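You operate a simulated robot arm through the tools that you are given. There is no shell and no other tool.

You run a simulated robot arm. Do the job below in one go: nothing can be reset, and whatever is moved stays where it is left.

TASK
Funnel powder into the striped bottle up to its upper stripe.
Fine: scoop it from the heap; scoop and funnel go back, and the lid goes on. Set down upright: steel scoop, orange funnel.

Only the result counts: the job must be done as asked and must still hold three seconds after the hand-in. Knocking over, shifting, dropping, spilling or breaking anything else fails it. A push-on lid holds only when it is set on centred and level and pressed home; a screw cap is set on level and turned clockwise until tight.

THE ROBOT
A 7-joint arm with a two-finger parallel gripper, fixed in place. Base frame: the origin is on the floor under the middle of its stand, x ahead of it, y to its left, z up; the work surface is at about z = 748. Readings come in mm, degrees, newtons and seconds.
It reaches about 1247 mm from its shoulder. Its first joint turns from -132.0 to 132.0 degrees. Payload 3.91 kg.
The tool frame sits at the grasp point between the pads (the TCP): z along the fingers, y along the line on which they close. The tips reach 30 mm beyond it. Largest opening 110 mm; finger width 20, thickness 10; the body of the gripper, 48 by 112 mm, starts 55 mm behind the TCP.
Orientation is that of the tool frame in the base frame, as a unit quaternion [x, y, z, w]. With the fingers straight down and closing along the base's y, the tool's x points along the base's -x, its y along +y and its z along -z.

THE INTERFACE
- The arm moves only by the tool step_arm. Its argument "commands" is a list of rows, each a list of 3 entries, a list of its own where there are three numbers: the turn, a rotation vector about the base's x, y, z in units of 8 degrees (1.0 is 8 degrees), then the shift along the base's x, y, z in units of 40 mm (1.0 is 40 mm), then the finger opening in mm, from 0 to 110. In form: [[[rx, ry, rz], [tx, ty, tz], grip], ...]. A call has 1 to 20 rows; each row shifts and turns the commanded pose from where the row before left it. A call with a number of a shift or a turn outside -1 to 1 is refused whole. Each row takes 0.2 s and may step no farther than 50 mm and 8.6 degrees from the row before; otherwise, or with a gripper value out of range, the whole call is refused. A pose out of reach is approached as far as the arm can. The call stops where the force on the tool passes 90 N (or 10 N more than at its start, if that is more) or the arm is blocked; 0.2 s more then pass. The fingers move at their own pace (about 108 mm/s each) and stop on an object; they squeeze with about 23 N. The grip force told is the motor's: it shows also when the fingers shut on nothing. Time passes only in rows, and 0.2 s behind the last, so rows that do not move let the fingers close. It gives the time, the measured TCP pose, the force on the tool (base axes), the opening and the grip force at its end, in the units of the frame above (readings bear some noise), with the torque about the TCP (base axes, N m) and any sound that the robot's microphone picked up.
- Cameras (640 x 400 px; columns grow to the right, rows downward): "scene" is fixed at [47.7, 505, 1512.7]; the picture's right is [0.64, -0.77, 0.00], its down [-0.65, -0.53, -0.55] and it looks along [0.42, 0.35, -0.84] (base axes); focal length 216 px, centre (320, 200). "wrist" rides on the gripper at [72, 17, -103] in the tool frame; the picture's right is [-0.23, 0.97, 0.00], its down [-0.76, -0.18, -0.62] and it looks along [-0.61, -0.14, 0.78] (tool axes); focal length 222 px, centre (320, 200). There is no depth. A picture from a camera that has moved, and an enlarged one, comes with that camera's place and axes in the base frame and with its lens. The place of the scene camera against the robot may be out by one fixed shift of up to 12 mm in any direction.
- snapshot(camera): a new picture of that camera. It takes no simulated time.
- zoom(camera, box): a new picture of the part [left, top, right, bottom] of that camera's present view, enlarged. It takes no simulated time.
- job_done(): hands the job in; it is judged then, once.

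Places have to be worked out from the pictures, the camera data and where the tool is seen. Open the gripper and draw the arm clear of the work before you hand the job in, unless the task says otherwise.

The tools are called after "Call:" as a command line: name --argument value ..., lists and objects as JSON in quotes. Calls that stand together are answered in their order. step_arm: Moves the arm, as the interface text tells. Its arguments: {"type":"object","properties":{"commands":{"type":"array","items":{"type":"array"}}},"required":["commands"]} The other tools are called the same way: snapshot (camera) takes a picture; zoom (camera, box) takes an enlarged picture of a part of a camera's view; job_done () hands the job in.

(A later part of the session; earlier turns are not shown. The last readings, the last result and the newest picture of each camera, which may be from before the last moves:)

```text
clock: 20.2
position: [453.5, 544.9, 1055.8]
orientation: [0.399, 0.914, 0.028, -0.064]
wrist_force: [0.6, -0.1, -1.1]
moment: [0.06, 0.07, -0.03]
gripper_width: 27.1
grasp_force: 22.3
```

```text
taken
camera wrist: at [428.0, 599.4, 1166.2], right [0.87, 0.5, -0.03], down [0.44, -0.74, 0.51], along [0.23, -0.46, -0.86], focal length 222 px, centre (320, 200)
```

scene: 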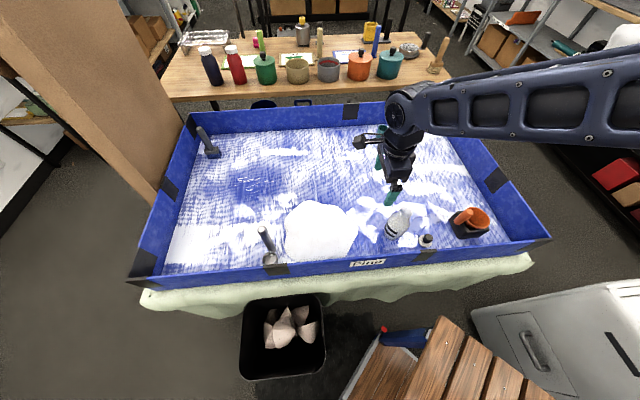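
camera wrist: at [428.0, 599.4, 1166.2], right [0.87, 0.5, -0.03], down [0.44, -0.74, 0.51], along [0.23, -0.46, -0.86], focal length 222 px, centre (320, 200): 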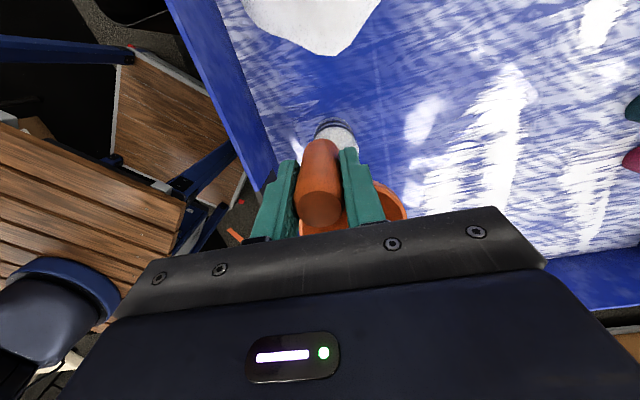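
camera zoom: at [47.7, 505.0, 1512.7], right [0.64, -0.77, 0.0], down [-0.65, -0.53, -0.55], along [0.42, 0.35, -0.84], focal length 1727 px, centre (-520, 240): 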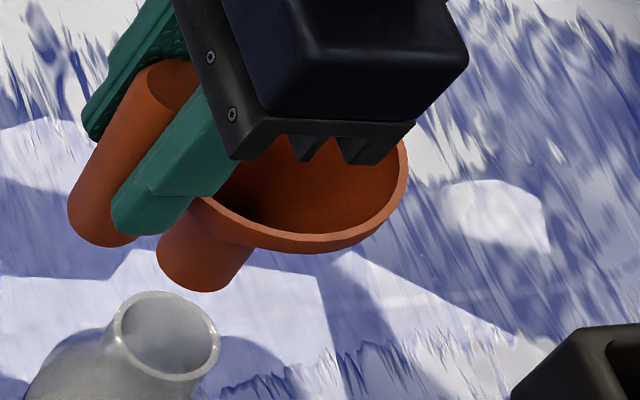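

The funnel is upright again. To control the spout's x precisely I yaw the tool by -45.5° (funnel handle then lies on the +y side of the bottle), where spout x equals tool x and the scene camera measures y directly. I stay above the mouth.

Call:
step_arm --commands '[[[0, 0, -0.948], [0.1625, 0.077, 0.1], 0], [[0, 0, -0.948], [0.1625, 0.077, 0.1], 0], [[0, 0, -0.948], [0.1625, 0.077, 0], 0], [[0, 0, -0.948], [0.1625, 0.077, 0], 0], [[0, 0, -0.948], [0.1625, 0.077, 0], 0], [[0, 0, -0.948], [0.1625, 0.077, 0], 0], [[0, 0, 0], [0, 0, 0], 0], [[0, 0, 0], [0, 0, 0], 0]]'

Call:
zoom --camera "scene" --box '[385, 165, 455, 225]'

Call:
snapshot --camera "wrist"

```text
clock: 22.0
position: [492.3, 565.1, 1066.3]
orientation: [0.722, 0.689, 0.051, -0.048]
wrist_force: [-0.9, -0.3, -0.2]
moment: [0.08, 0.01, 0.01]
gripper_width: 26.8
grasp_force: 22.8
```

```text
6.67 times, centred on (420, 195) of scene
camera zoom: at [47.7, 505.0, 1512.7], right [0.64, -0.77, 0.0], down [-0.65, -0.53, -0.55], along [0.42, 0.35, -0.84], focal length 1439 px, centre (-347, 233)
```

zoom: 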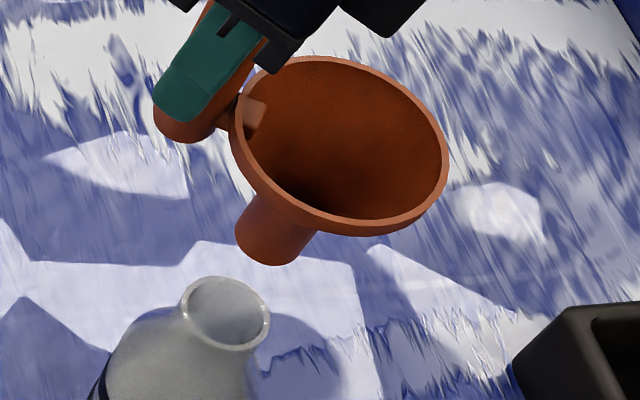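

```text
taken
camera wrist: at [513.0, 622.0, 1175.2], right [0.96, -0.27, -0.03], down [-0.22, -0.83, 0.51], along [-0.16, -0.48, -0.86], focal length 222 px, centre (320, 200)
```

wrist: 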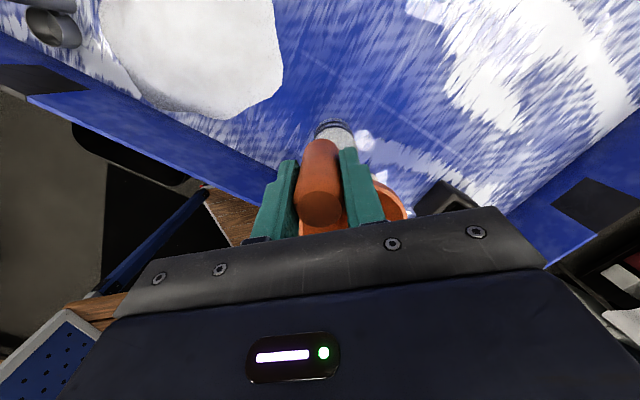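

Now the rim and spout are fully visible from the scene camera. I zoom in both for measurement.

Call:
zoom --camera "scene" --box '[408, 193, 440, 221]'

Call:
zoom --camera "wrist" --box '[270, 110, 430, 240]'

```text
14.29 times, centred on (424, 207) of scene
camera zoom: at [47.7, 505.0, 1512.7], right [0.64, -0.77, 0.0], down [-0.65, -0.53, -0.55], along [0.42, 0.35, -0.84], focal length 3084 px, centre (-1166, 100)
```

zoom: 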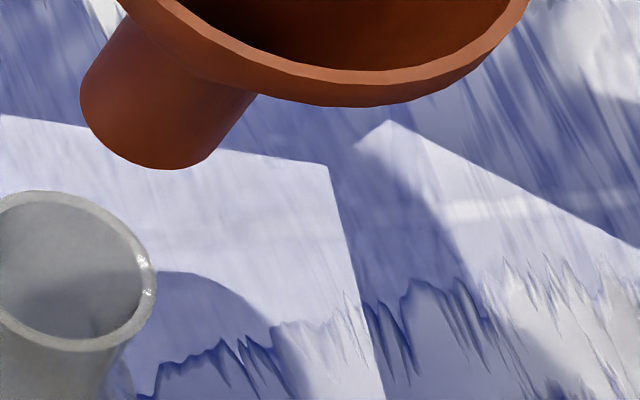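

```text
3.08 times, centred on (350, 175) of wrist
camera zoom: at [513.0, 622.0, 1175.2], right [0.96, -0.27, -0.03], down [-0.22, -0.83, 0.51], along [-0.16, -0.48, -0.86], focal length 684 px, centre (228, 277)
```

zoom: 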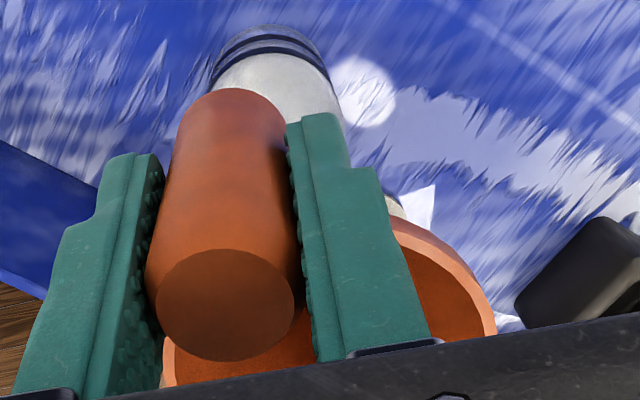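

From the wrist view the funnel has also yawed ~10° in the grip, so its axis is near (503.5, 511). I shift by (-9.4, -1.4) mm and lower 38 mm, still above the mouth, to re-check.

Call:
step_arm --commands '[[[0, 0, 0], [-0.235, -0.035, -0.25], 0], [[0, 0, 0], [0, 0, -0.35], 0], [[0, 0, 0], [0, 0, -0.35], 0], [[0, 0, 0], [0, 0, 0], 0], [[0, 0, 0], [0, 0, 0], 0]]'

Call:
zoom --camera "scene" --box '[395, 180, 445, 222]'

Call:
zoom --camera "wrist" --box '[270, 110, 430, 240]'

```text
clock: 23.2
position: [483.0, 562.6, 1026.0]
orientation: [0.721, 0.689, 0.05, -0.047]
wrist_force: [0.7, 0.4, -1.1]
moment: [0.09, 0.02, 0.02]
gripper_width: 27.0
grasp_force: 23.1
```

```text
9.52 times, centred on (420, 201) of scene
camera zoom: at [47.7, 505.0, 1512.7], right [0.64, -0.77, 0.0], down [-0.65, -0.53, -0.55], along [0.42, 0.35, -0.84], focal length 2056 px, centre (-632, 190)
```

zoom: 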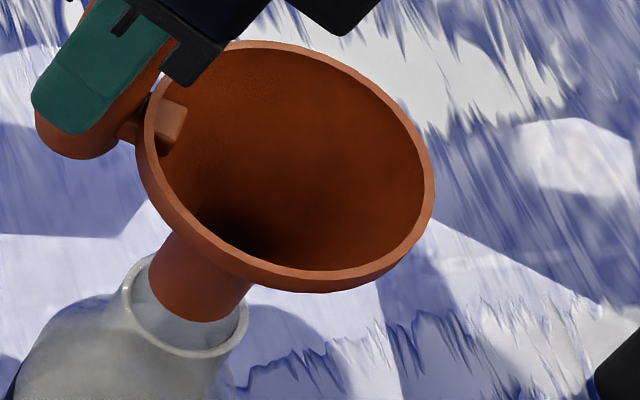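

```text
3.08 times, centred on (350, 175) of wrist
camera zoom: at [503.5, 620.5, 1135.1], right [0.96, -0.27, -0.03], down [-0.22, -0.83, 0.51], along [-0.16, -0.49, -0.86], focal length 684 px, centre (228, 277)
```

zoom: 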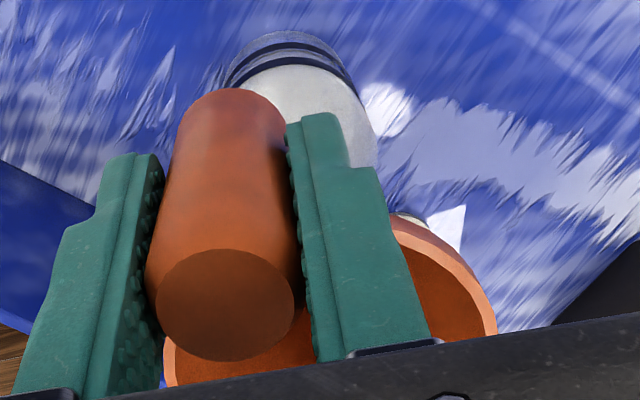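

The direct comparison shows y aligned within 0.3 mm and x at ~494.8 versus mouth 494.1. I lower 10 mm to just above mouth level and check.

Call:
step_arm --commands '[[[0, 0, 0], [-0.015, 0, -0.125], 0], [[0, 0, 0], [0, 0, -0.125], 0], [[0, 0, 0], [0, 0, 0], 0], [[0, 0, 0], [0, 0, 0], 0]]'

Call:
zoom --camera "scene" --box '[398, 197, 422, 221]'

```text
clock: 24.2
position: [484.6, 562.3, 1016.0]
orientation: [0.721, 0.69, 0.05, -0.048]
wrist_force: [0.2, -0.2, -1.0]
moment: [0.06, 0.02, 0.01]
gripper_width: 27.0
grasp_force: 23.3
```

```text
16.00 times, centred on (410, 209) of scene
camera zoom: at [47.7, 505.0, 1512.7], right [0.64, -0.77, 0.0], down [-0.65, -0.53, -0.55], along [0.42, 0.35, -0.84], focal length 3454 px, centre (-1120, 56)
```

zoom: 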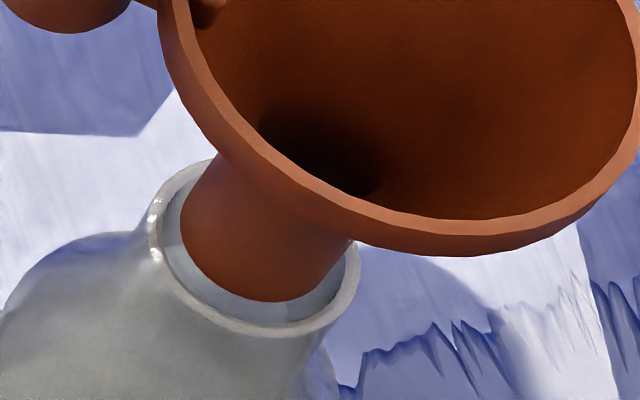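

The tip sits centred just over the mouth with a gap all round. I shift -0.8 mm in x and continue lowering in 3 mm steps.

Call:
step_arm --commands '[[[0, 0, 0], [-0.02, 0, -0.075], 0], [[0, 0, 0], [0, 0, -0.075], 0], [[0, 0, 0], [0, 0, 0], 0]]'

Call:
zoom --camera "scene" --box '[398, 197, 422, 221]'

```text
clock: 25.0
position: [481.8, 561.5, 1009.7]
orientation: [0.721, 0.69, 0.05, -0.049]
wrist_force: [-0.1, -0.2, -1.9]
moment: [0.08, 0.01, 0.01]
gripper_width: 26.6
grasp_force: 22.6
```

```text
16.00 times, centred on (410, 209) of scene
camera zoom: at [47.7, 505.0, 1512.7], right [0.64, -0.77, 0.0], down [-0.65, -0.53, -0.55], along [0.42, 0.35, -0.84], focal length 3454 px, centre (-1120, 56)
```

zoom: 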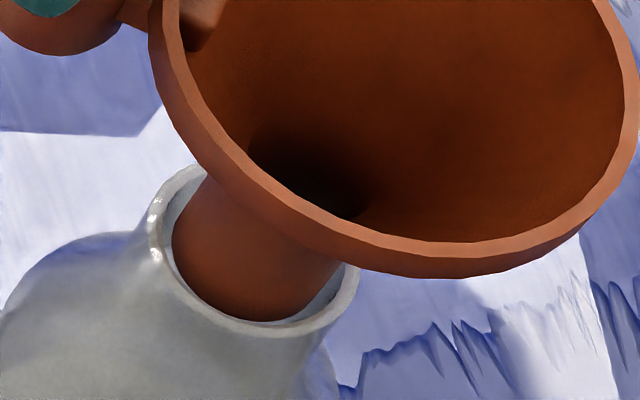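

No contact force; the tip is entering the mouth. I continue down 6 mm.

Call:
step_arm --commands '[[[0, 0, 0], [0, 0, -0.075], 0], [[0, 0, 0], [0, 0, -0.075], 0], [[0, 0, 0], [0, 0, 0], 0]]'

Call:
zoom --camera "scene" --box '[398, 197, 422, 221]'

```text
clock: 25.8
position: [481.4, 562.0, 1004.8]
orientation: [0.721, 0.689, 0.051, -0.048]
wrist_force: [0.3, 0.1, -0.9]
moment: [0.09, 0.0, 0.02]
gripper_width: 26.9
grasp_force: 22.8
```

```text
16.00 times, centred on (410, 209) of scene
camera zoom: at [47.7, 505.0, 1512.7], right [0.64, -0.77, 0.0], down [-0.65, -0.53, -0.55], along [0.42, 0.35, -0.84], focal length 3454 px, centre (-1120, 56)
```

zoom: 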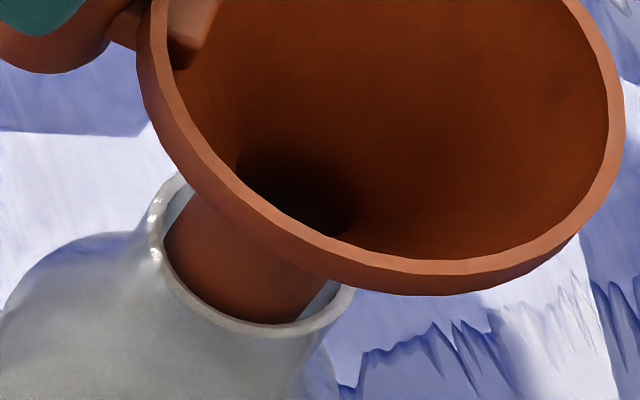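

Spout is ~8 mm inside with no force; a slightly larger gap on the right suggests nudging -0.8 mm in y. I continue down 10 mm.

Call:
step_arm --commands '[[[0, 0, 0], [0, -0.02, -0.05], 0], [[0, 0, 0], [0, 0, -0.075], 0], [[0, 0, 0], [0, 0, -0.075], 0], [[0, 0, 0], [0, 0, -0.05], 0], [[0, 0, 0], [0, 0, 0], 0]]'

Call:
zoom --camera "scene" --box '[388, 187, 428, 227]'

```text
clock: 27.0
position: [481.8, 561.5, 995.3]
orientation: [0.721, 0.689, 0.05, -0.048]
wrist_force: [-0.1, -0.4, -1.0]
moment: [0.09, -0.02, 0.0]
gripper_width: 27.0
grasp_force: 22.9
```

```text
10.00 times, centred on (408, 207) of scene
camera zoom: at [47.7, 505.0, 1512.7], right [0.64, -0.77, 0.0], down [-0.65, -0.53, -0.55], along [0.42, 0.35, -0.84], focal length 2159 px, centre (-560, 130)
```

zoom: 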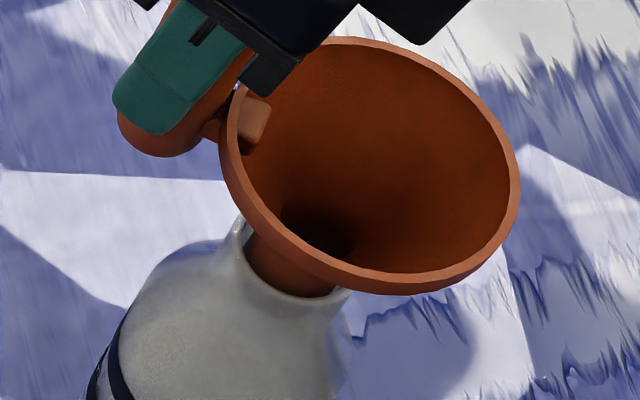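

Still no contact; tip is now ~20 mm inside. I lower further in small steps, expecting the cone to seat after roughly 20–25 mm more.

Call:
step_arm --commands '[[[0, 0, 0], [0, 0, -0.075], 0], [[0, 0, 0], [0, 0, -0.075], 0], [[0, 0, 0], [0, 0, -0.075], 0], [[0, 0, 0], [0, 0, -0.075], 0], [[0, 0, 0], [0, 0, 0], 0]]'

Call:
zoom --camera "scene" --box '[388, 187, 428, 227]'

```text
clock: 28.2
position: [481.2, 561.6, 981.8]
orientation: [0.722, 0.689, 0.05, -0.048]
wrist_force: [0.1, -0.1, -1.3]
moment: [0.05, 0.01, 0.01]
gripper_width: 26.8
grasp_force: 23.5
```

```text
10.00 times, centred on (408, 207) of scene
camera zoom: at [47.7, 505.0, 1512.7], right [0.64, -0.77, 0.0], down [-0.65, -0.53, -0.55], along [0.42, 0.35, -0.84], focal length 2159 px, centre (-560, 130)
```

zoom: 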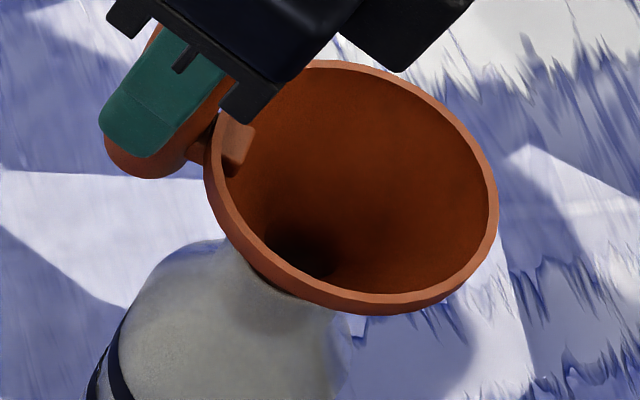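

Still free. I go on with 2 mm steps now, watching for the seat.

Call:
step_arm --commands '[[[0, 0, 0], [0, 0, -0.05], 0], [[0, 0, 0], [0, 0, -0.05], 0], [[0, 0, 0], [0, 0, -0.05], 0], [[0, 0, 0], [0, 0, -0.05], 0], [[0, 0, 0], [0, 0, 0], 0]]'

Call:
zoom --camera "scene" --box '[388, 187, 428, 227]'

```text
clock: 29.4
position: [481.8, 561.5, 975.4]
orientation: [0.721, 0.689, 0.051, -0.047]
wrist_force: [-1.7, 3.3, 14.3]
moment: [-0.48, -0.13, -0.05]
gripper_width: 27.0
grasp_force: 23.3
```

```text
10.00 times, centred on (408, 207) of scene
camera zoom: at [47.7, 505.0, 1512.7], right [0.64, -0.77, 0.0], down [-0.65, -0.53, -0.55], along [0.42, 0.35, -0.84], focal length 2159 px, centre (-560, 130)
```

zoom: 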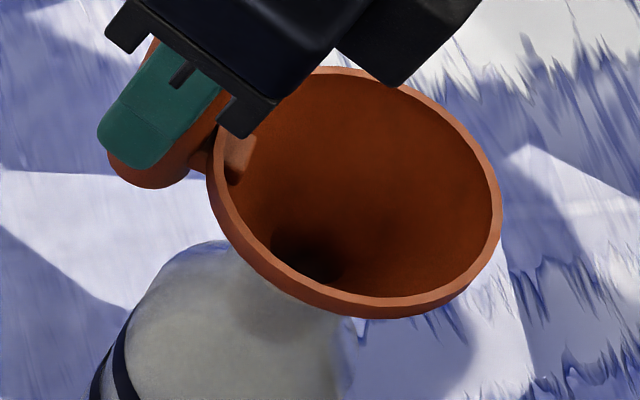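

The cone has seated (14 N). I back off about 2 mm to relieve the push before releasing.

Call:
step_arm --commands '[[[0, 0, 0], [0, 0, 0.025], 0], [[0, 0, 0], [0, 0, 0.025], 0], [[0, 0, 0], [0, 0, 0], 0]]'

Call:
zoom --camera "scene" --box '[370, 180, 450, 250]'

Call:
zoom --camera "wrist" --box '[270, 110, 430, 240]'

```text
clock: 30.2
position: [481.6, 561.8, 976.8]
orientation: [0.721, 0.689, 0.049, -0.047]
wrist_force: [0.5, 1.0, -1.4]
moment: [0.11, 0.04, -0.02]
gripper_width: 26.6
grasp_force: 23.1
```

```text
5.71 times, centred on (410, 215) of scene
camera zoom: at [47.7, 505.0, 1512.7], right [0.64, -0.77, 0.0], down [-0.65, -0.53, -0.55], along [0.42, 0.35, -0.84], focal length 1234 px, centre (-194, 114)
```

zoom: 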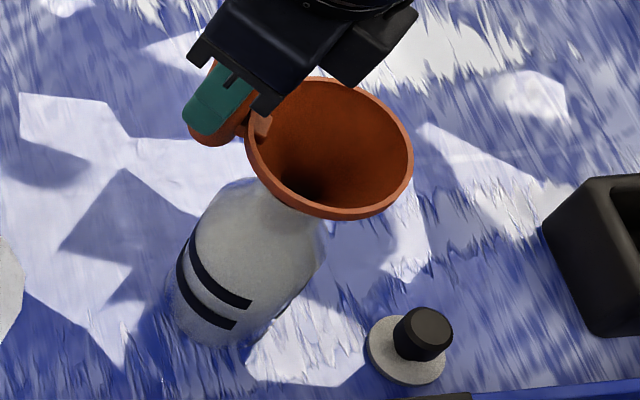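

```text
3.08 times, centred on (350, 175) of wrist
camera zoom: at [502.6, 618.6, 1086.5], right [0.96, -0.27, -0.03], down [-0.22, -0.83, 0.51], along [-0.16, -0.49, -0.86], focal length 684 px, centre (228, 277)
```

zoom: 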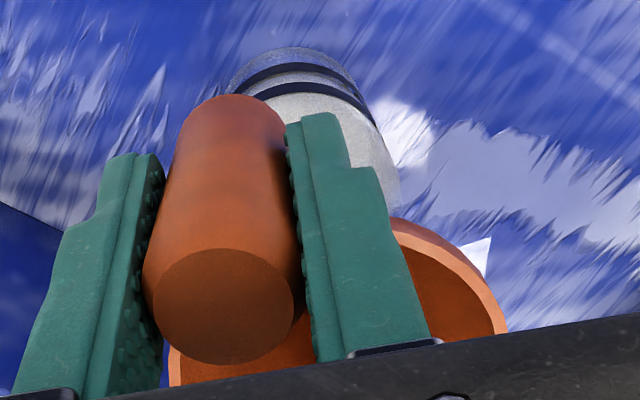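

Force is back to just the funnel's weight and the bottle stands where it was. I open the fingers gently to 45 mm to let the funnel settle.

Call:
step_arm --commands '[[[0, 0, 0], [0, 0, 0], 32], [[0, 0, 0], [0, 0, 0], 45], [[0, 0, 0], [0, 0, 0], 45], [[0, 0, 0], [0, 0, 0], 45]]'

Call:
zoom --camera "scene" --box '[370, 180, 450, 250]'

Call:
zoom --camera "wrist" --box '[270, 110, 430, 240]'

```text
clock: 31.2
position: [481.9, 561.7, 977.0]
orientation: [0.721, 0.69, 0.051, -0.049]
wrist_force: [-0.5, 0.7, 0.3]
moment: [-0.04, 0.0, 0.02]
gripper_width: 45.0
grasp_force: 0.0
```

```text
5.71 times, centred on (410, 215) of scene
camera zoom: at [47.7, 505.0, 1512.7], right [0.64, -0.77, 0.0], down [-0.65, -0.53, -0.55], along [0.42, 0.35, -0.84], focal length 1234 px, centre (-194, 114)
```

zoom: 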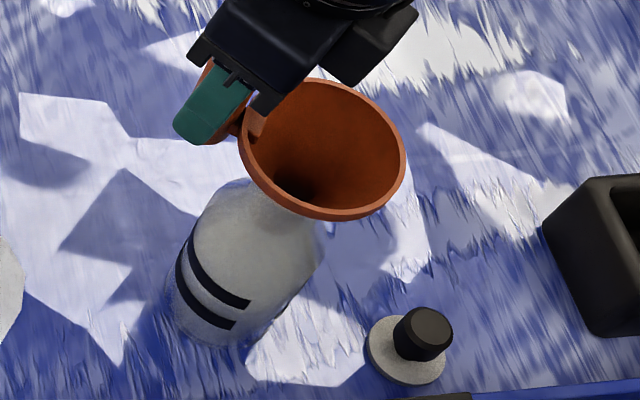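

```text
3.08 times, centred on (350, 175) of wrist
camera zoom: at [502.7, 618.7, 1086.9], right [0.96, -0.27, -0.03], down [-0.22, -0.83, 0.51], along [-0.16, -0.49, -0.86], focal length 684 px, centre (228, 277)
```

zoom: 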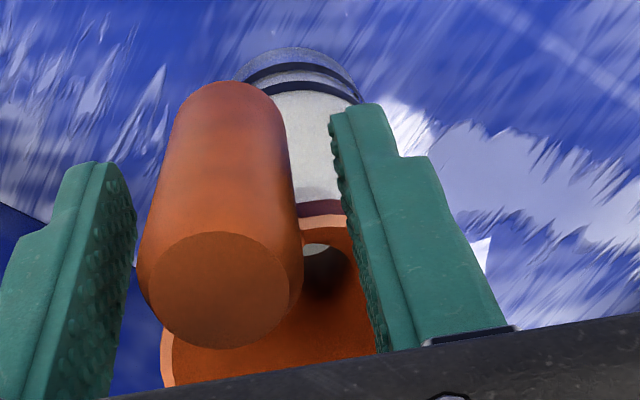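

The funnel stands on its own in the neck. I open a bit wider and withdraw straight up slowly.

Call:
step_arm --commands '[[[0, 0, 0], [0, 0, 0], 58], [[0, 0, 0], [0, 0, 0.15], 58], [[0, 0, 0], [0, 0, 0.3], 58], [[0, 0, 0], [0, 0, 0.5], 58], [[0, 0, 0], [0, 0, 0.8], 58], [[0, 0, 0], [0, 0, 0.9], 58], [[0, 0, 0], [0, 0, 0], 58]]'

Call:
zoom --camera "scene" --box '[370, 180, 450, 250]'

Call:
snapshot --camera "wrist"

```text
clock: 32.8
position: [484.9, 560.7, 1083.0]
orientation: [0.722, 0.689, 0.05, -0.048]
wrist_force: [0.2, -0.2, 0.3]
moment: [0.01, -0.01, 0.0]
gripper_width: 57.9
grasp_force: 0.0
```

```text
5.71 times, centred on (410, 215) of scene
camera zoom: at [47.7, 505.0, 1512.7], right [0.64, -0.77, 0.0], down [-0.65, -0.53, -0.55], along [0.42, 0.35, -0.84], focal length 1234 px, centre (-194, 114)
```

zoom: 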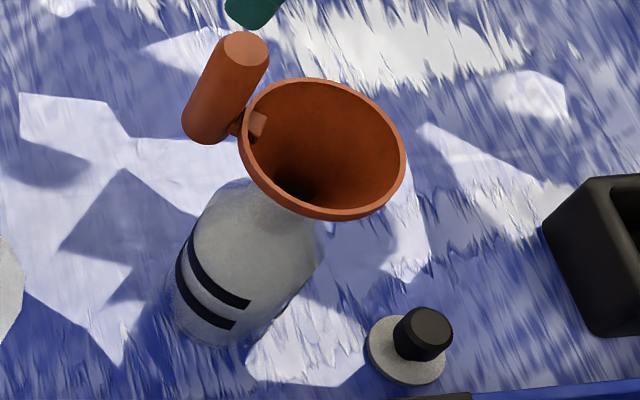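

```text
taken
camera wrist: at [505.3, 618.5, 1192.0], right [0.96, -0.27, -0.03], down [-0.22, -0.83, 0.51], along [-0.16, -0.49, -0.86], focal length 222 px, centre (320, 200)
```

wrist: 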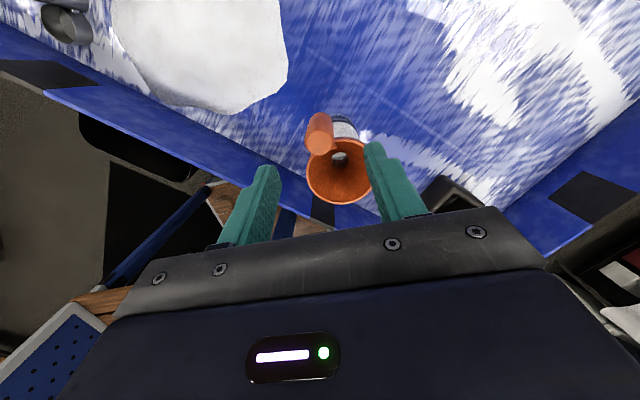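

The funnel is on the bottle (rim at z≈944). Before fetching the scoop I'll test, empty-handed and high up, whether the arm can reach a pouring pose (gripper pointing outward). First I rise, undo the 8° tilt and yaw while moving toward (383, 394).

Call:
step_arm --commands '[[[0, 0, 0], [0, 0, 0.9], 60], [[-0.5, 0.024, 0], [0, 0, 0.9], 60], [[-0.5, 0.024, 0], [0, 0, 0.4], 60], [[0, 0, 1], [-0.4, -0.7, 0], 60], [[0, 0, 1], [-0.4, -0.7, 0], 60], [[0, 0, 1], [-0.4, -0.7, 0], 60], [[0, 0, 1], [-0.4, -0.7, 0], 60], [[0, 0, 1], [-0.5, -0.7, 0], 60], [[0, 0, 1], [-0.4, -0.7, 0], 60], [[0, 0, 0], [0, 0, 0], 60]]'

```text
clock: 35.0
position: [381.9, 393.4, 1170.1]
orientation: [0.378, 0.926, -0.001, 0.0]
wrist_force: [0.1, -0.1, 0.6]
moment: [-0.02, -0.01, 0.01]
gripper_width: 60.1
grasp_force: 0.0
```

Orientation is level with tool x at 136°. Now I pitch the gripper outward by 96° in the free air to test reachability.

Call:
step_arm --commands '[[[0.716, -0.698, 0], [0, 0, 0], 60], [[0.716, -0.698, 0], [0, 0, 0], 60], [[0.716, -0.698, 0], [0, 0, 0], 60], [[0.716, -0.698, 0], [0, 0, 0], 60], [[0.716, -0.698, 0], [0, 0, 0], 60], [[0.716, -0.698, 0], [0, 0, 0], 60], [[0.716, -0.698, 0], [0, 0, 0], 60], [[0.716, -0.698, 0], [0, 0, 0], 60], [[0.716, -0.698, 0], [0, 0, 0], 60], [[0.716, -0.698, 0], [0, 0, 0], 60], [[0.716, -0.698, 0], [0, 0, 0], 60], [[0.716, -0.698, 0], [0, 0, 0], 60], [[0, 0, 0], [0, 0, 0], 60]]'

Call:
snapshot --camera "scene"

Call:
snapshot --camera "wrist"

```text
clock: 37.8
position: [392.5, 418.6, 1179.6]
orientation: [0.256, 0.619, 0.689, 0.277]
wrist_force: [-0.7, 0.0, 0.0]
moment: [0.03, -0.01, 0.03]
gripper_width: 60.1
grasp_force: 0.1
out of reach, approached as far as the arm can: row 10, 11, 12
```

```text
taken
```

scene: 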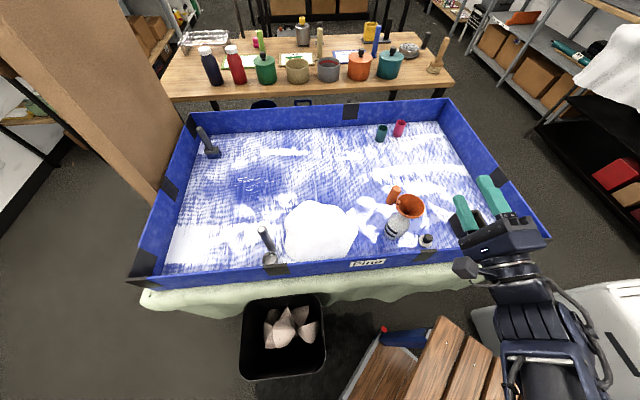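

```text
taken
camera wrist: at [269.2, 395.2, 1184.4], right [0.1, -0.24, 0.97], down [0.12, -0.96, -0.25], along [0.99, 0.14, -0.07], focal length 222 px, centre (320, 200)
```

wrist: 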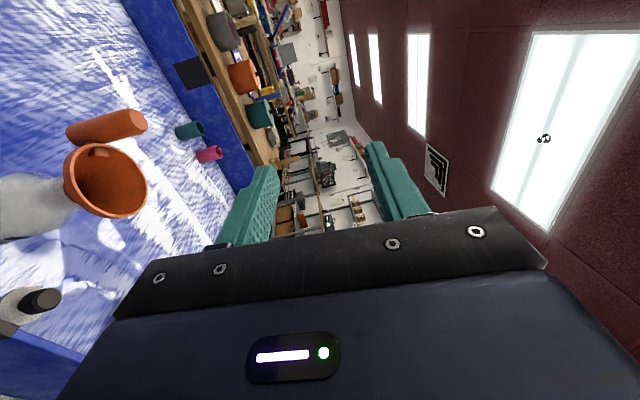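

At this close radius the tilt saturated near 95°. I test instead pouring with the gripper pointing along +y from the -y side of the funnel, which is farther from the base (still high up, empty).

Call:
step_arm --commands '[[[0, 0, 0.92], [0.46, -0.19, 0], 60], [[0, 0, 0.92], [0.46, -0.19, 0], 60], [[0, 0, 0.92], [0.46, -0.19, 0], 60], [[0, 0, 0.92], [0.46, -0.19, 0], 60], [[0, 0, 0.92], [0.46, -0.19, 0], 60], [[0, 0, 0.92], [0.46, -0.19, 0], 60], [[0, 0, 0], [0, 0, 0], 60]]'

```text
clock: 39.4
position: [502.9, 381.0, 1184.6]
orientation: [0.002, 0.67, 0.743, -0.003]
wrist_force: [-0.1, -0.5, 0.0]
moment: [0.01, 0.02, 0.02]
gripper_width: 60.1
grasp_force: 0.0
out of reach, approached as far as the arm can: row 1
```

That pose is reachable (gripper pointing +y, tilted 96°). I test going down to pouring height z≈1010 there and tilting a further 24°.

Call:
step_arm --commands '[[[0, 0, 0], [-0.1, -0.4, -0.8], 60], [[0, 0, 0], [-0.1, -0.4, -0.8], 60], [[0, 0, 0], [0, 0, -0.9], 60], [[0, 0, 0], [0, 0, -0.9], 60], [[0, 0, 0], [0, 0, -0.9], 60], [[0.9, 0, 0], [0, 0, 0], 60], [[0.9, 0, 0], [0, 0, 0], 60], [[0.9, 0, 0], [0, 0, 0], 60], [[0, 0, 0], [0, 0, 0], 60]]'

Call:
snapshot --camera "scene"

Call:
snapshot --camera "wrist"

```text
clock: 41.4
position: [498.0, 357.0, 1024.8]
orientation: [0.004, 0.625, 0.78, -0.002]
wrist_force: [0.3, 0.3, -0.4]
moment: [-0.03, 0.02, 0.01]
gripper_width: 60.1
grasp_force: 0.0
out of reach, approached as far as the arm can: row 6, 7, 8
```

```text
taken
```

scene: 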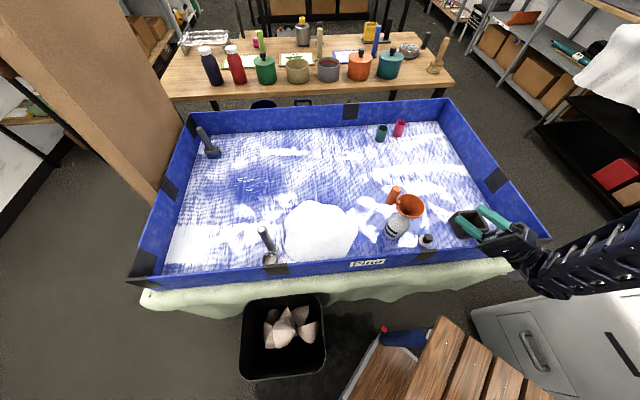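

```text
taken
camera wrist: at [426.1, 253.8, 1018.1], right [0.23, -0.21, 0.95], down [0.76, -0.57, -0.32], along [0.61, 0.79, 0.03], focal length 222 px, centre (320, 200)
```

wrist: 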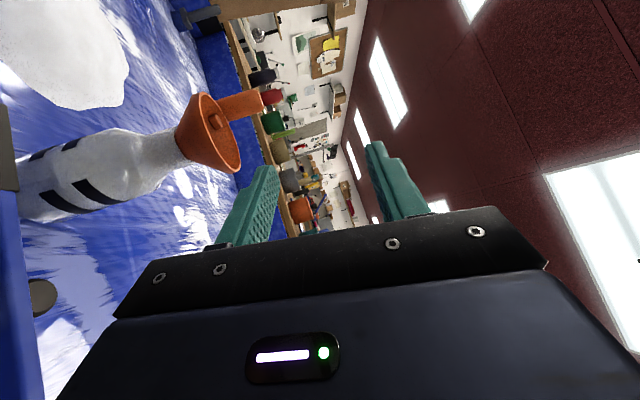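

Here the tilt maxes out near 103°. I also test the tangential direction (pointing toward az 136° from the funnel-holder side), where the arm has more room.

Call:
zoom --camera "wrist" --box '[10, 60, 290, 235]'

Call:
step_arm --commands '[[[0, 0, 0.96], [0.4625, 0.17, 0.1], 60], [[0, 0, 0.96], [0.4625, 0.17, 0.1], 60], [[0, 0, 0.96], [0.4625, 0.17, 0], 60], [[0, 0, 0.96], [0.4625, 0.17, 0], 60], [[0, 0, 0.96], [0.4625, 0.17, 0], 60], [[0, 0, 0.96], [0.4625, 0.17, 0], 60], [[0, 0, 0], [0, 0, 0], 60]]'

```text
2.29 times, centred on (150, 148) of wrist
camera zoom: at [426.1, 253.8, 1018.1], right [0.23, -0.21, 0.95], down [0.76, -0.57, -0.32], along [0.61, 0.79, 0.03], focal length 508 px, centre (709, 320)
```

zoom: 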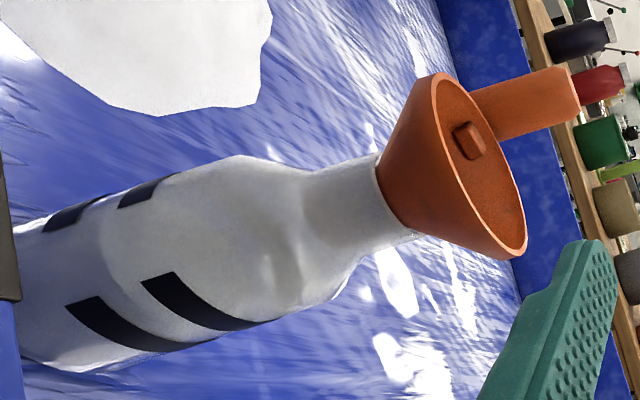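

```text
clock: 43.0
position: [552.1, 472.5, 1120.4]
orientation: [-0.231, 0.627, 0.693, -0.271]
wrist_force: [-1.0, 0.4, 0.3]
moment: [0.0, 0.03, -0.03]
gripper_width: 60.0
grasp_force: 0.1
out of reach, approached as far as the arm can: row 2, 3, 4, 5, 6
```

The bottle shows its two stripes well from that side view. The last direction is out of reach in this arm configuration, so I return the gripper to pointing straight down, rising while untilting, to test other options.

Call:
step_arm --commands '[[[-0.747, -0.664, 0], [0, -0.2, 0.4], 60], [[-0.747, -0.664, 0], [0, -0.2, 0.4], 60], [[-0.747, -0.664, 0], [0, -0.2, 0.2], 60], [[-0.747, -0.664, 0], [0, -0.2, 0], 60], [[-0.747, -0.664, 0], [0, -0.2, 0], 60], [[-0.747, -0.664, 0], [0, -0.2, 0], 60], [[-0.747, -0.664, 0], [0, -0.2, 0], 60], [[-0.747, -0.664, 0], [0, -0.2, 0], 60], [[-0.747, -0.664, 0], [0, 0, 0], 60], [[-0.747, -0.664, 0], [0, 0, 0], 60], [[-0.747, -0.664, 0], [0, 0, 0], 60], [[-0.747, -0.664, 0], [0, 0, 0], 60], [[0, 0, 0], [0, 0, 0], 60]]'

Call:
snapshot --camera "scene"

```text
clock: 45.8
position: [553.0, 406.5, 1162.0]
orientation: [-0.345, 0.938, 0.001, 0.001]
wrist_force: [0.8, 0.0, -0.4]
moment: [0.0, 0.0, 0.07]
gripper_width: 59.9
grasp_force: 0.0
```

```text
taken
```

scene: 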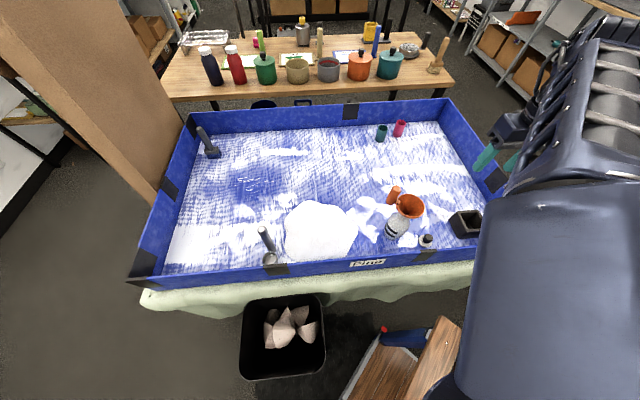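

Gripper is vertical again with tool y at az 130°. I test tilting toward az 130° starting from the vertical pose at (597, 386, 1100), clear of everything.

Call:
step_arm --commands '[[[0, 0, 0], [0.55, -0.25, -0.75], 60], [[0, 0, 0], [0.55, -0.25, -0.75], 60], [[0.762, 0.648, 0], [0, 0, 0], 60], [[0.762, 0.648, 0], [0, 0, 0], 60], [[0.762, 0.648, 0], [0, 0, 0], 60], [[0.762, 0.648, 0], [0, 0, 0], 60], [[0.762, 0.648, 0], [0, 0, 0], 60], [[0.762, 0.648, 0], [0, 0, 0], 60], [[0.762, 0.648, 0], [0, 0, 0], 60], [[0.762, 0.648, 0], [0, 0, 0], 60], [[0.762, 0.648, 0], [0, 0, 0], 60], [[0.762, 0.648, 0], [0, 0, 0], 60], [[0.762, 0.648, 0], [0, 0, 0], 60], [[0.762, 0.648, 0], [0, 0, 0], 60], [[0.762, 0.648, 0], [0, 0, 0], 60], [[0.762, 0.648, 0], [0, 0, 0], 60], [[0, 0, 0], [0, 0, 0], 60]]'

```text
clock: 49.4
position: [592.9, 387.4, 1100.7]
orientation: [-0.238, 0.654, 0.675, -0.245]
wrist_force: [0.5, -0.6, -0.5]
moment: [0.0, -0.01, -0.01]
gripper_width: 60.0
grasp_force: 0.1
out of reach, approached as far as the arm can: row 14, 15, 16
```

That direction limits at ~92°. I untilt and go test the mirrored direction (pointing +x from the -x side of the funnel), staying high.

Call:
step_arm --commands '[[[-0.762, -0.648, 0], [0, 0, 0.5], 60], [[-0.762, -0.648, 0], [0, 0, 0.5], 60], [[-0.762, -0.648, 0], [0, 0, 0.2], 60], [[-0.762, -0.648, 0], [0, 0, 0], 60], [[-0.762, -0.648, 0], [0, 0, 0], 60], [[-0.762, -0.648, 0], [0, 0, 0], 60], [[-0.762, -0.648, 0], [0, 0, 0], 60], [[-0.762, -0.648, 0], [0, 0, 0], 60], [[-0.762, -0.648, 0], [0, 0, 0], 60], [[-0.762, -0.648, 0], [0, 0, 0], 60], [[-0.762, -0.648, 0], [0, 0, 0], 60], [[-0.36, -0.31, 0], [0, 0, 0], 60], [[0, 0, 0], [0, 0, 0], 60]]'

Call:
step_arm --commands '[[[0, 0, 1], [-0.9, 0.42, 0], 60], [[0, 0, 1], [-0.9, 0.42, 0], 60], [[0, 0, 1], [-0.9, 0.42, 0], 60], [[0, 0, 1], [-0.9, 0.42, 0], 60], [[0, 0, 1], [-0.9, 0.42, 0], 60], [[0, 0, 1], [-0.9, 0.42, 0], 60], [[0, 0, 0.2], [-0.9, 0.42, -0.3], 60], [[0, 0, 0], [-0.2, 0.1, -0.5], 60], [[0, 0, 0], [0, 0, 0], 60]]'

```text
clock: 52.2
position: [594.6, 387.0, 1149.1]
orientation: [-0.346, 0.938, 0.0, 0.004]
wrist_force: [-0.3, 0.3, -0.9]
moment: [-0.01, 0.04, 0.0]
gripper_width: 60.2
grasp_force: 0.1
```

```text
clock: 54.2
position: [332.2, 508.4, 1116.8]
orientation: [0.708, -0.706, -0.002, -0.004]
wrist_force: [-0.7, -0.3, 0.8]
moment: [0.01, -0.01, 0.01]
gripper_width: 59.7
grasp_force: 0.1
```

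Gripper vertical at (332, 508, 1117). Now tilt toward +x as a test.

Call:
step_arm --commands '[[[0, -1, 0], [0, 0, 0], 60], [[0, -1, 0], [0, 0, 0], 60], [[0, -1, 0], [0, 0, 0], 60], [[0, -1, 0], [0, 0, 0], 60], [[0, -1, 0], [0, 0, 0], 60], [[0, -1, 0], [0, 0, 0], 60], [[0, -1, 0], [0, 0, 0], 60], [[0, -1, 0], [0, 0, -0.2], 60], [[0, -1, 0], [0, 0, -0.3], 60], [[0, -1, 0], [0, 0, -0.5], 60], [[0, -1, 0], [0, 0, -0.5], 60], [[0, -1, 0], [0, 0, -0.5], 60], [[0, -1, 0], [0, 0, -0.5], 60], [[0, -1, 0], [0, 0, 0], 60], [[0, -1, 0], [0, 0, 0], 60], [[0, 0, 0], [0, 0, 0], 60]]'

Call:
snapshot --camera "wrist"

Call:
snapshot --camera "scene"

```text
clock: 57.8
position: [443.6, 455.7, 1061.1]
orientation: [-0.522, 0.565, -0.465, 0.438]
wrist_force: [0.4, -0.4, -0.1]
moment: [-0.01, 0.0, -0.03]
gripper_width: 60.0
grasp_force: 0.1
out of reach, approached as far as the arm can: row 10, 11, 12, 13, 14, 15
stopped in row 16: the arm was blocked; the commanded pose is now the measured one
```

```text
taken
camera wrist: at [335.2, 391.6, 1060.3], right [-0.16, 0.25, -0.95], down [-0.53, 0.8, 0.3], along [0.83, 0.55, 0.0], focal length 222 px, centre (320, 200)
```

wrist: 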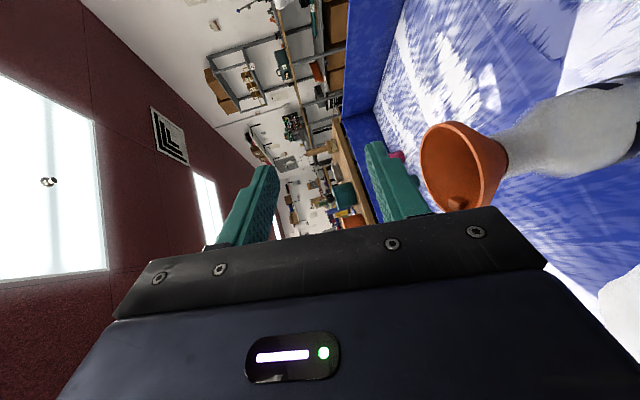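

```text
taken
```

scene: 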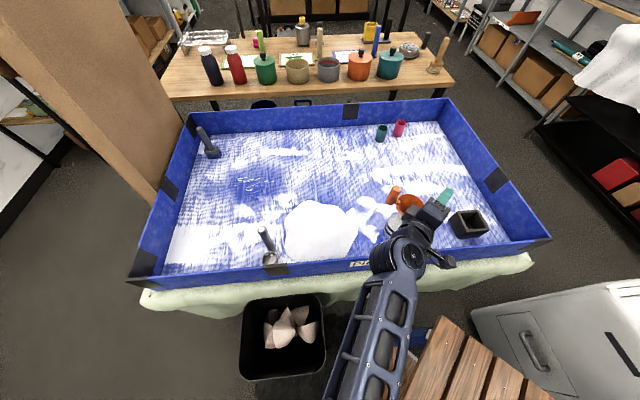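

That direction is worse and the arm drifted toward the funnel, though nothing was touched (no force, funnel still in place). I back off upward right away, then untilt.

Call:
step_arm --commands '[[[0, 0, 0], [-0.3, -0.2, 0.7], 60], [[0, 0, 0], [-0.3, -0.2, 0.7], 60], [[0, 0, 0], [-0.3, -0.2, 0.7], 60], [[0, 0, 0], [0, 0, 0], 60]]'

Call:
zoom --camera "scene" --box '[340, 150, 480, 260]'

```text
clock: 59.0
position: [453.5, 407.7, 1141.9]
orientation: [-0.501, 0.591, -0.477, 0.415]
wrist_force: [0.3, -1.2, 0.1]
moment: [-0.01, -0.01, 0.06]
gripper_width: 59.9
grasp_force: 0.1
stopped in row 4: the arm was blocked; the commanded pose is now the measured one
```

```text
3.64 times, centred on (410, 205) of scene
camera zoom: at [47.7, 505.0, 1512.7], right [0.64, -0.77, 0.0], down [-0.65, -0.53, -0.55], along [0.42, 0.35, -0.84], focal length 785 px, centre (-7, 182)
```

zoom: 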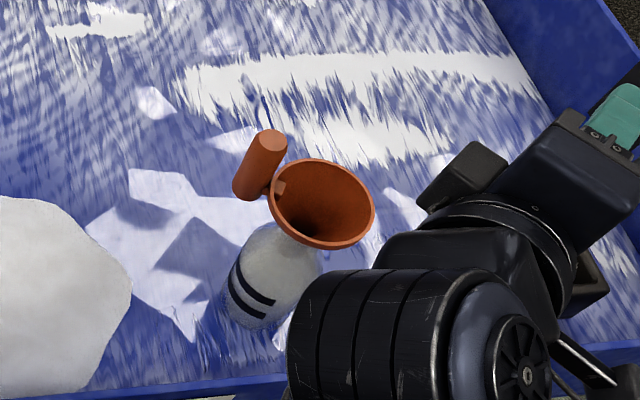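

The funnel is untouched. I untilt the gripper to vertical while rising and moving away from it.

Call:
step_arm --commands '[[[0.151, 0.989, 0], [-0.2, 0, 0.2], 60], [[0.151, 0.989, 0], [-0.2, 0, 0.2], 60], [[0.151, 0.989, 0], [-0.2, 0, 0], 60], [[0.151, 0.989, 0], [-0.2, 0, 0], 60], [[0.151, 0.989, 0], [-0.2, 0, 0], 60], [[0.151, 0.989, 0], [-0.2, 0, 0], 60], [[0.151, 0.989, 0], [-0.2, 0, 0], 60], [[0.151, 0.989, 0], [-0.2, 0, 0], 60], [[0.151, 0.989, 0], [0, 0, 0], 60], [[0.12, 0.79, 0], [0, 0, 0], 60], [[0, 0, 0], [0, 0, 0], 60]]'

Call:
snapshot --camera "scene"

```text
clock: 61.4
position: [374.4, 411.8, 1163.0]
orientation: [-0.647, 0.763, 0.0, 0.007]
wrist_force: [-1.0, -0.6, 0.1]
moment: [0.01, 0.01, -0.01]
gripper_width: 60.0
grasp_force: 0.0
```

```text
taken
```

scene: 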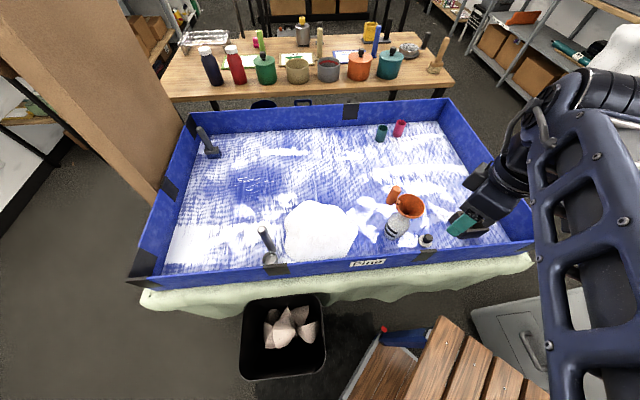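

Everything is intact. I'll use the +y pouring direction (103° reachable). Now I travel high over to the scoop around (141, 790), yawing to tool x at az ≈110°.

Call:
step_arm --commands '[[[0, 0, -0.987], [-0.307, 0.4975, -0.083], 60], [[0, 0, -0.987], [-0.307, 0.4975, -0.083], 60], [[0, 0, -0.987], [-0.307, 0.4975, -0.083], 60], [[0, 0, -0.987], [-0.307, 0.4975, -0.083], 60], [[0, 0, -0.987], [-0.307, 0.4975, -0.083], 60], [[0, 0, -0.987], [-0.307, 0.4975, -0.083], 60], [[0, 0, -0.987], [-0.307, 0.4975, -0.083], 60], [[0, 0, -0.987], [-0.307, 0.4975, -0.083], 60], [[0, 0, -0.987], [-0.307, 0.4975, -0.083], 60], [[0, 0, -0.987], [-0.307, 0.4975, -0.083], 60], [[0, 0, -0.987], [-0.307, 0.4975, -0.083], 60], [[0, 0, -0.987], [-0.307, 0.4975, -0.083], 60], [[0, 0, -0.987], [-0.307, 0.4975, -0.083], 60], [[0, 0, -0.987], [-0.307, 0.4975, -0.083], 60], [[0, 0, -0.987], [-0.307, 0.4975, -0.083], 60], [[0, 0, -0.987], [-0.307, 0.4975, -0.083], 60], [[0, 0, -0.987], [-0.307, 0.4975, -0.083], 60], [[0, 0, -0.987], [-0.307, 0.4975, -0.083], 60], [[0, 0, -0.987], [-0.307, 0.4975, -0.083], 60], [[0, 0, 0], [0, 0, 0], 60]]'

Call:
snapshot --camera "wrist"

Call:
snapshot --camera "scene"

```text
clock: 65.6
position: [363.9, 24.4, 1189.9]
orientation: [0.57, 0.821, -0.007, 0.001]
wrist_force: [-0.5, 0.9, 1.0]
moment: [0.01, -0.02, 0.03]
gripper_width: 59.9
grasp_force: 0.2
out of reach, approached as far as the arm can: row 8, 9, 10, 11, 12, 13, 14, 15, 16, 17, 18, 19
```

```text
taken
camera wrist: at [357.6, 101.0, 1291.3], right [0.99, 0.13, -0.01], down [0.1, -0.77, 0.63], along [0.07, -0.63, -0.78], focal length 222 px, centre (320, 200)
```

wrist: 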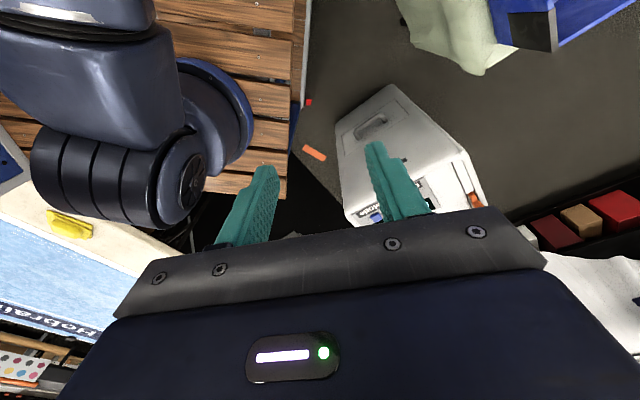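

```text
taken
```

scene: 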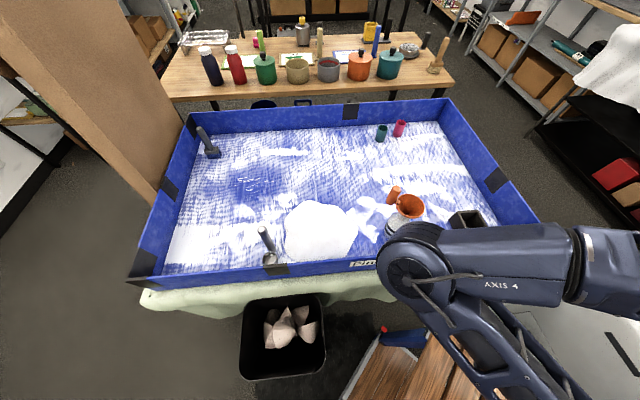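

The arm wandered into an awkward elbow configuration with the hand now at (364, 24, 1190), far from the objects; nothing was touched. I'll recover in small steps at height, first extending outward to unfold the elbow.

Call:
step_arm --commands '[[[0, 0, 0], [0.8, 0.2, 0.3], 60], [[0, 0, 0], [0.8, 0.2, 0.3], 60], [[0, 0, 0], [0.8, 0.2, 0.3], 60], [[0, 0, 0], [0.8, 0.2, 0.3], 60], [[0, 0, 0], [0, 0, 0], 60]]'

Call:
snapshot --camera "scene"

```text
clock: 66.8
position: [472.3, -14.1, 1222.3]
orientation: [0.57, 0.822, -0.008, 0.002]
wrist_force: [-0.1, 0.0, -0.4]
moment: [0.0, -0.01, 0.0]
gripper_width: 60.1
grasp_force: 0.2
out of reach, approached as far as the arm can: row 1, 2, 3, 4
```

```text
taken
```

scene: 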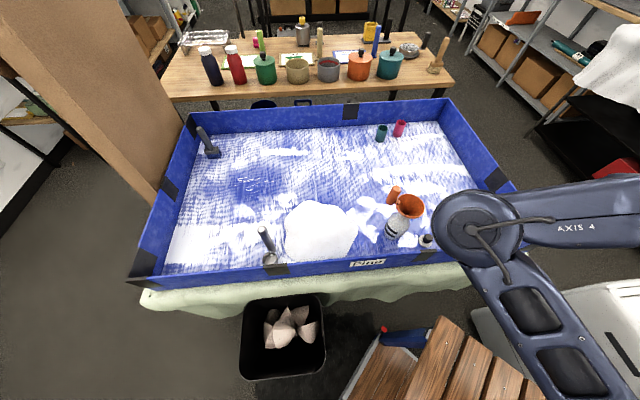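

Still flagged out of reach; some joint is at its limit. I probe by turning the tool yaw back the other way (+z) without translation.

Call:
step_arm --commands '[[[0, 0, 1], [0, 0, 0], 60], [[0, 0, 1], [0, 0, 0], 60], [[0, 0, 1], [0, 0, 0], 60], [[0, 0, 0], [0.3, 0.3, 0], 60], [[0, 0, 0], [0.3, 0.3, 0], 60], [[0, 0, 0], [0, 0, 0], 60]]'

Call:
snapshot --camera "scene"

```text
clock: 68.2
position: [494.0, 13.7, 1223.6]
orientation: [0.388, 0.922, -0.007, 0.003]
wrist_force: [0.9, -1.2, -0.4]
moment: [-0.02, 0.0, 0.04]
gripper_width: 60.2
grasp_force: 0.1
```

```text
taken
```

scene: 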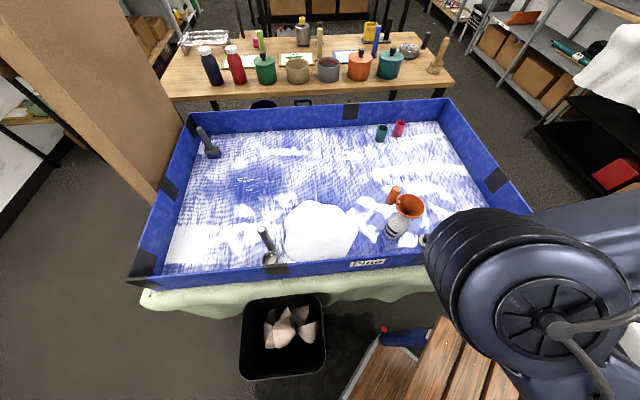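

Turning the yaw positive freed it (no flags). I keep yawing positive while moving left at height, in small steps, to see how the elbow behaves.

Call:
step_arm --commands '[[[0, 0, 1], [0, 0.7, 0], 60], [[0, 0, 1], [0, 0.7, 0], 60], [[0, 0, 1], [0, 0.7, 0], 60], [[0, 0, 1], [0, 0.7, 0], 60], [[0, 0, 1], [0, 0.7, 0], 60], [[0, 0, 1], [0, 0.7, 0], 60], [[0, 0, 0], [0, 0, 0], 60]]'

Call:
snapshot --camera "scene"

```text
clock: 69.8
position: [496.3, 179.9, 1223.7]
orientation: [-0.022, 1.0, -0.005, 0.007]
wrist_force: [0.0, 0.1, -0.3]
moment: [-0.01, 0.01, 0.0]
gripper_width: 59.8
grasp_force: 0.1
```

```text
taken
```

scene: 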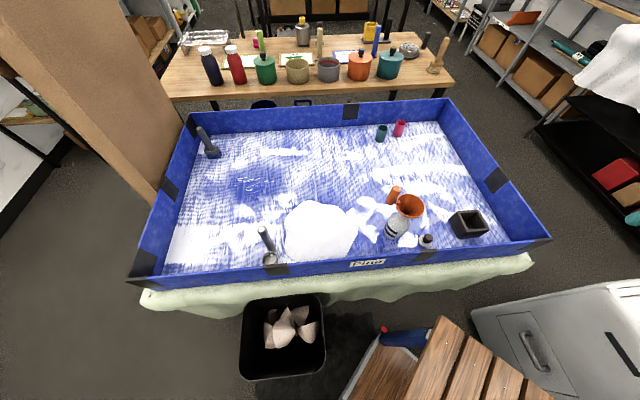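

The arm has unfolded back to its normal side (out of the picture on the right). I move left with the default orientation at height z≈1224, watching for flags.

Call:
step_arm --commands '[[[0, 0, 0], [-0.5, 0.9, 0], 60], [[0, 0, 0], [-0.5, 0.9, 0], 60], [[0, 0, 0], [-0.5, 0.9, 0], 60], [[0, 0, 0], [-0.5, 0.9, 0], 60], [[0, 0, 0], [-0.5, 0.9, 0], 60], [[0, 0, 0], [0, 0, 0], 60]]'

Call:
snapshot --camera "scene"

```text
clock: 71.2
position: [393.9, 358.3, 1224.1]
orientation: [-0.021, 1.0, -0.005, 0.005]
wrist_force: [0.1, -0.3, -0.1]
moment: [0.0, 0.0, 0.0]
gripper_width: 60.1
grasp_force: 0.1
```

```text
taken
```

scene: 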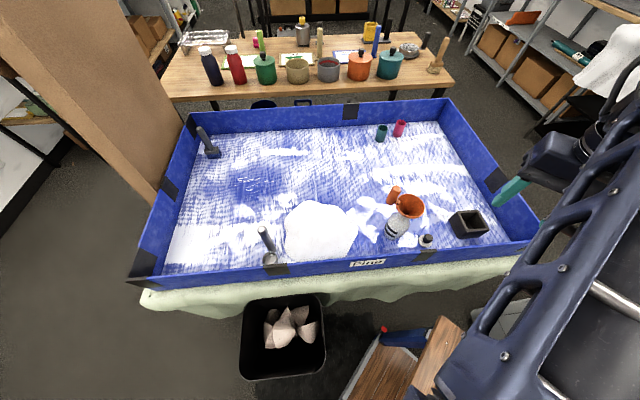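

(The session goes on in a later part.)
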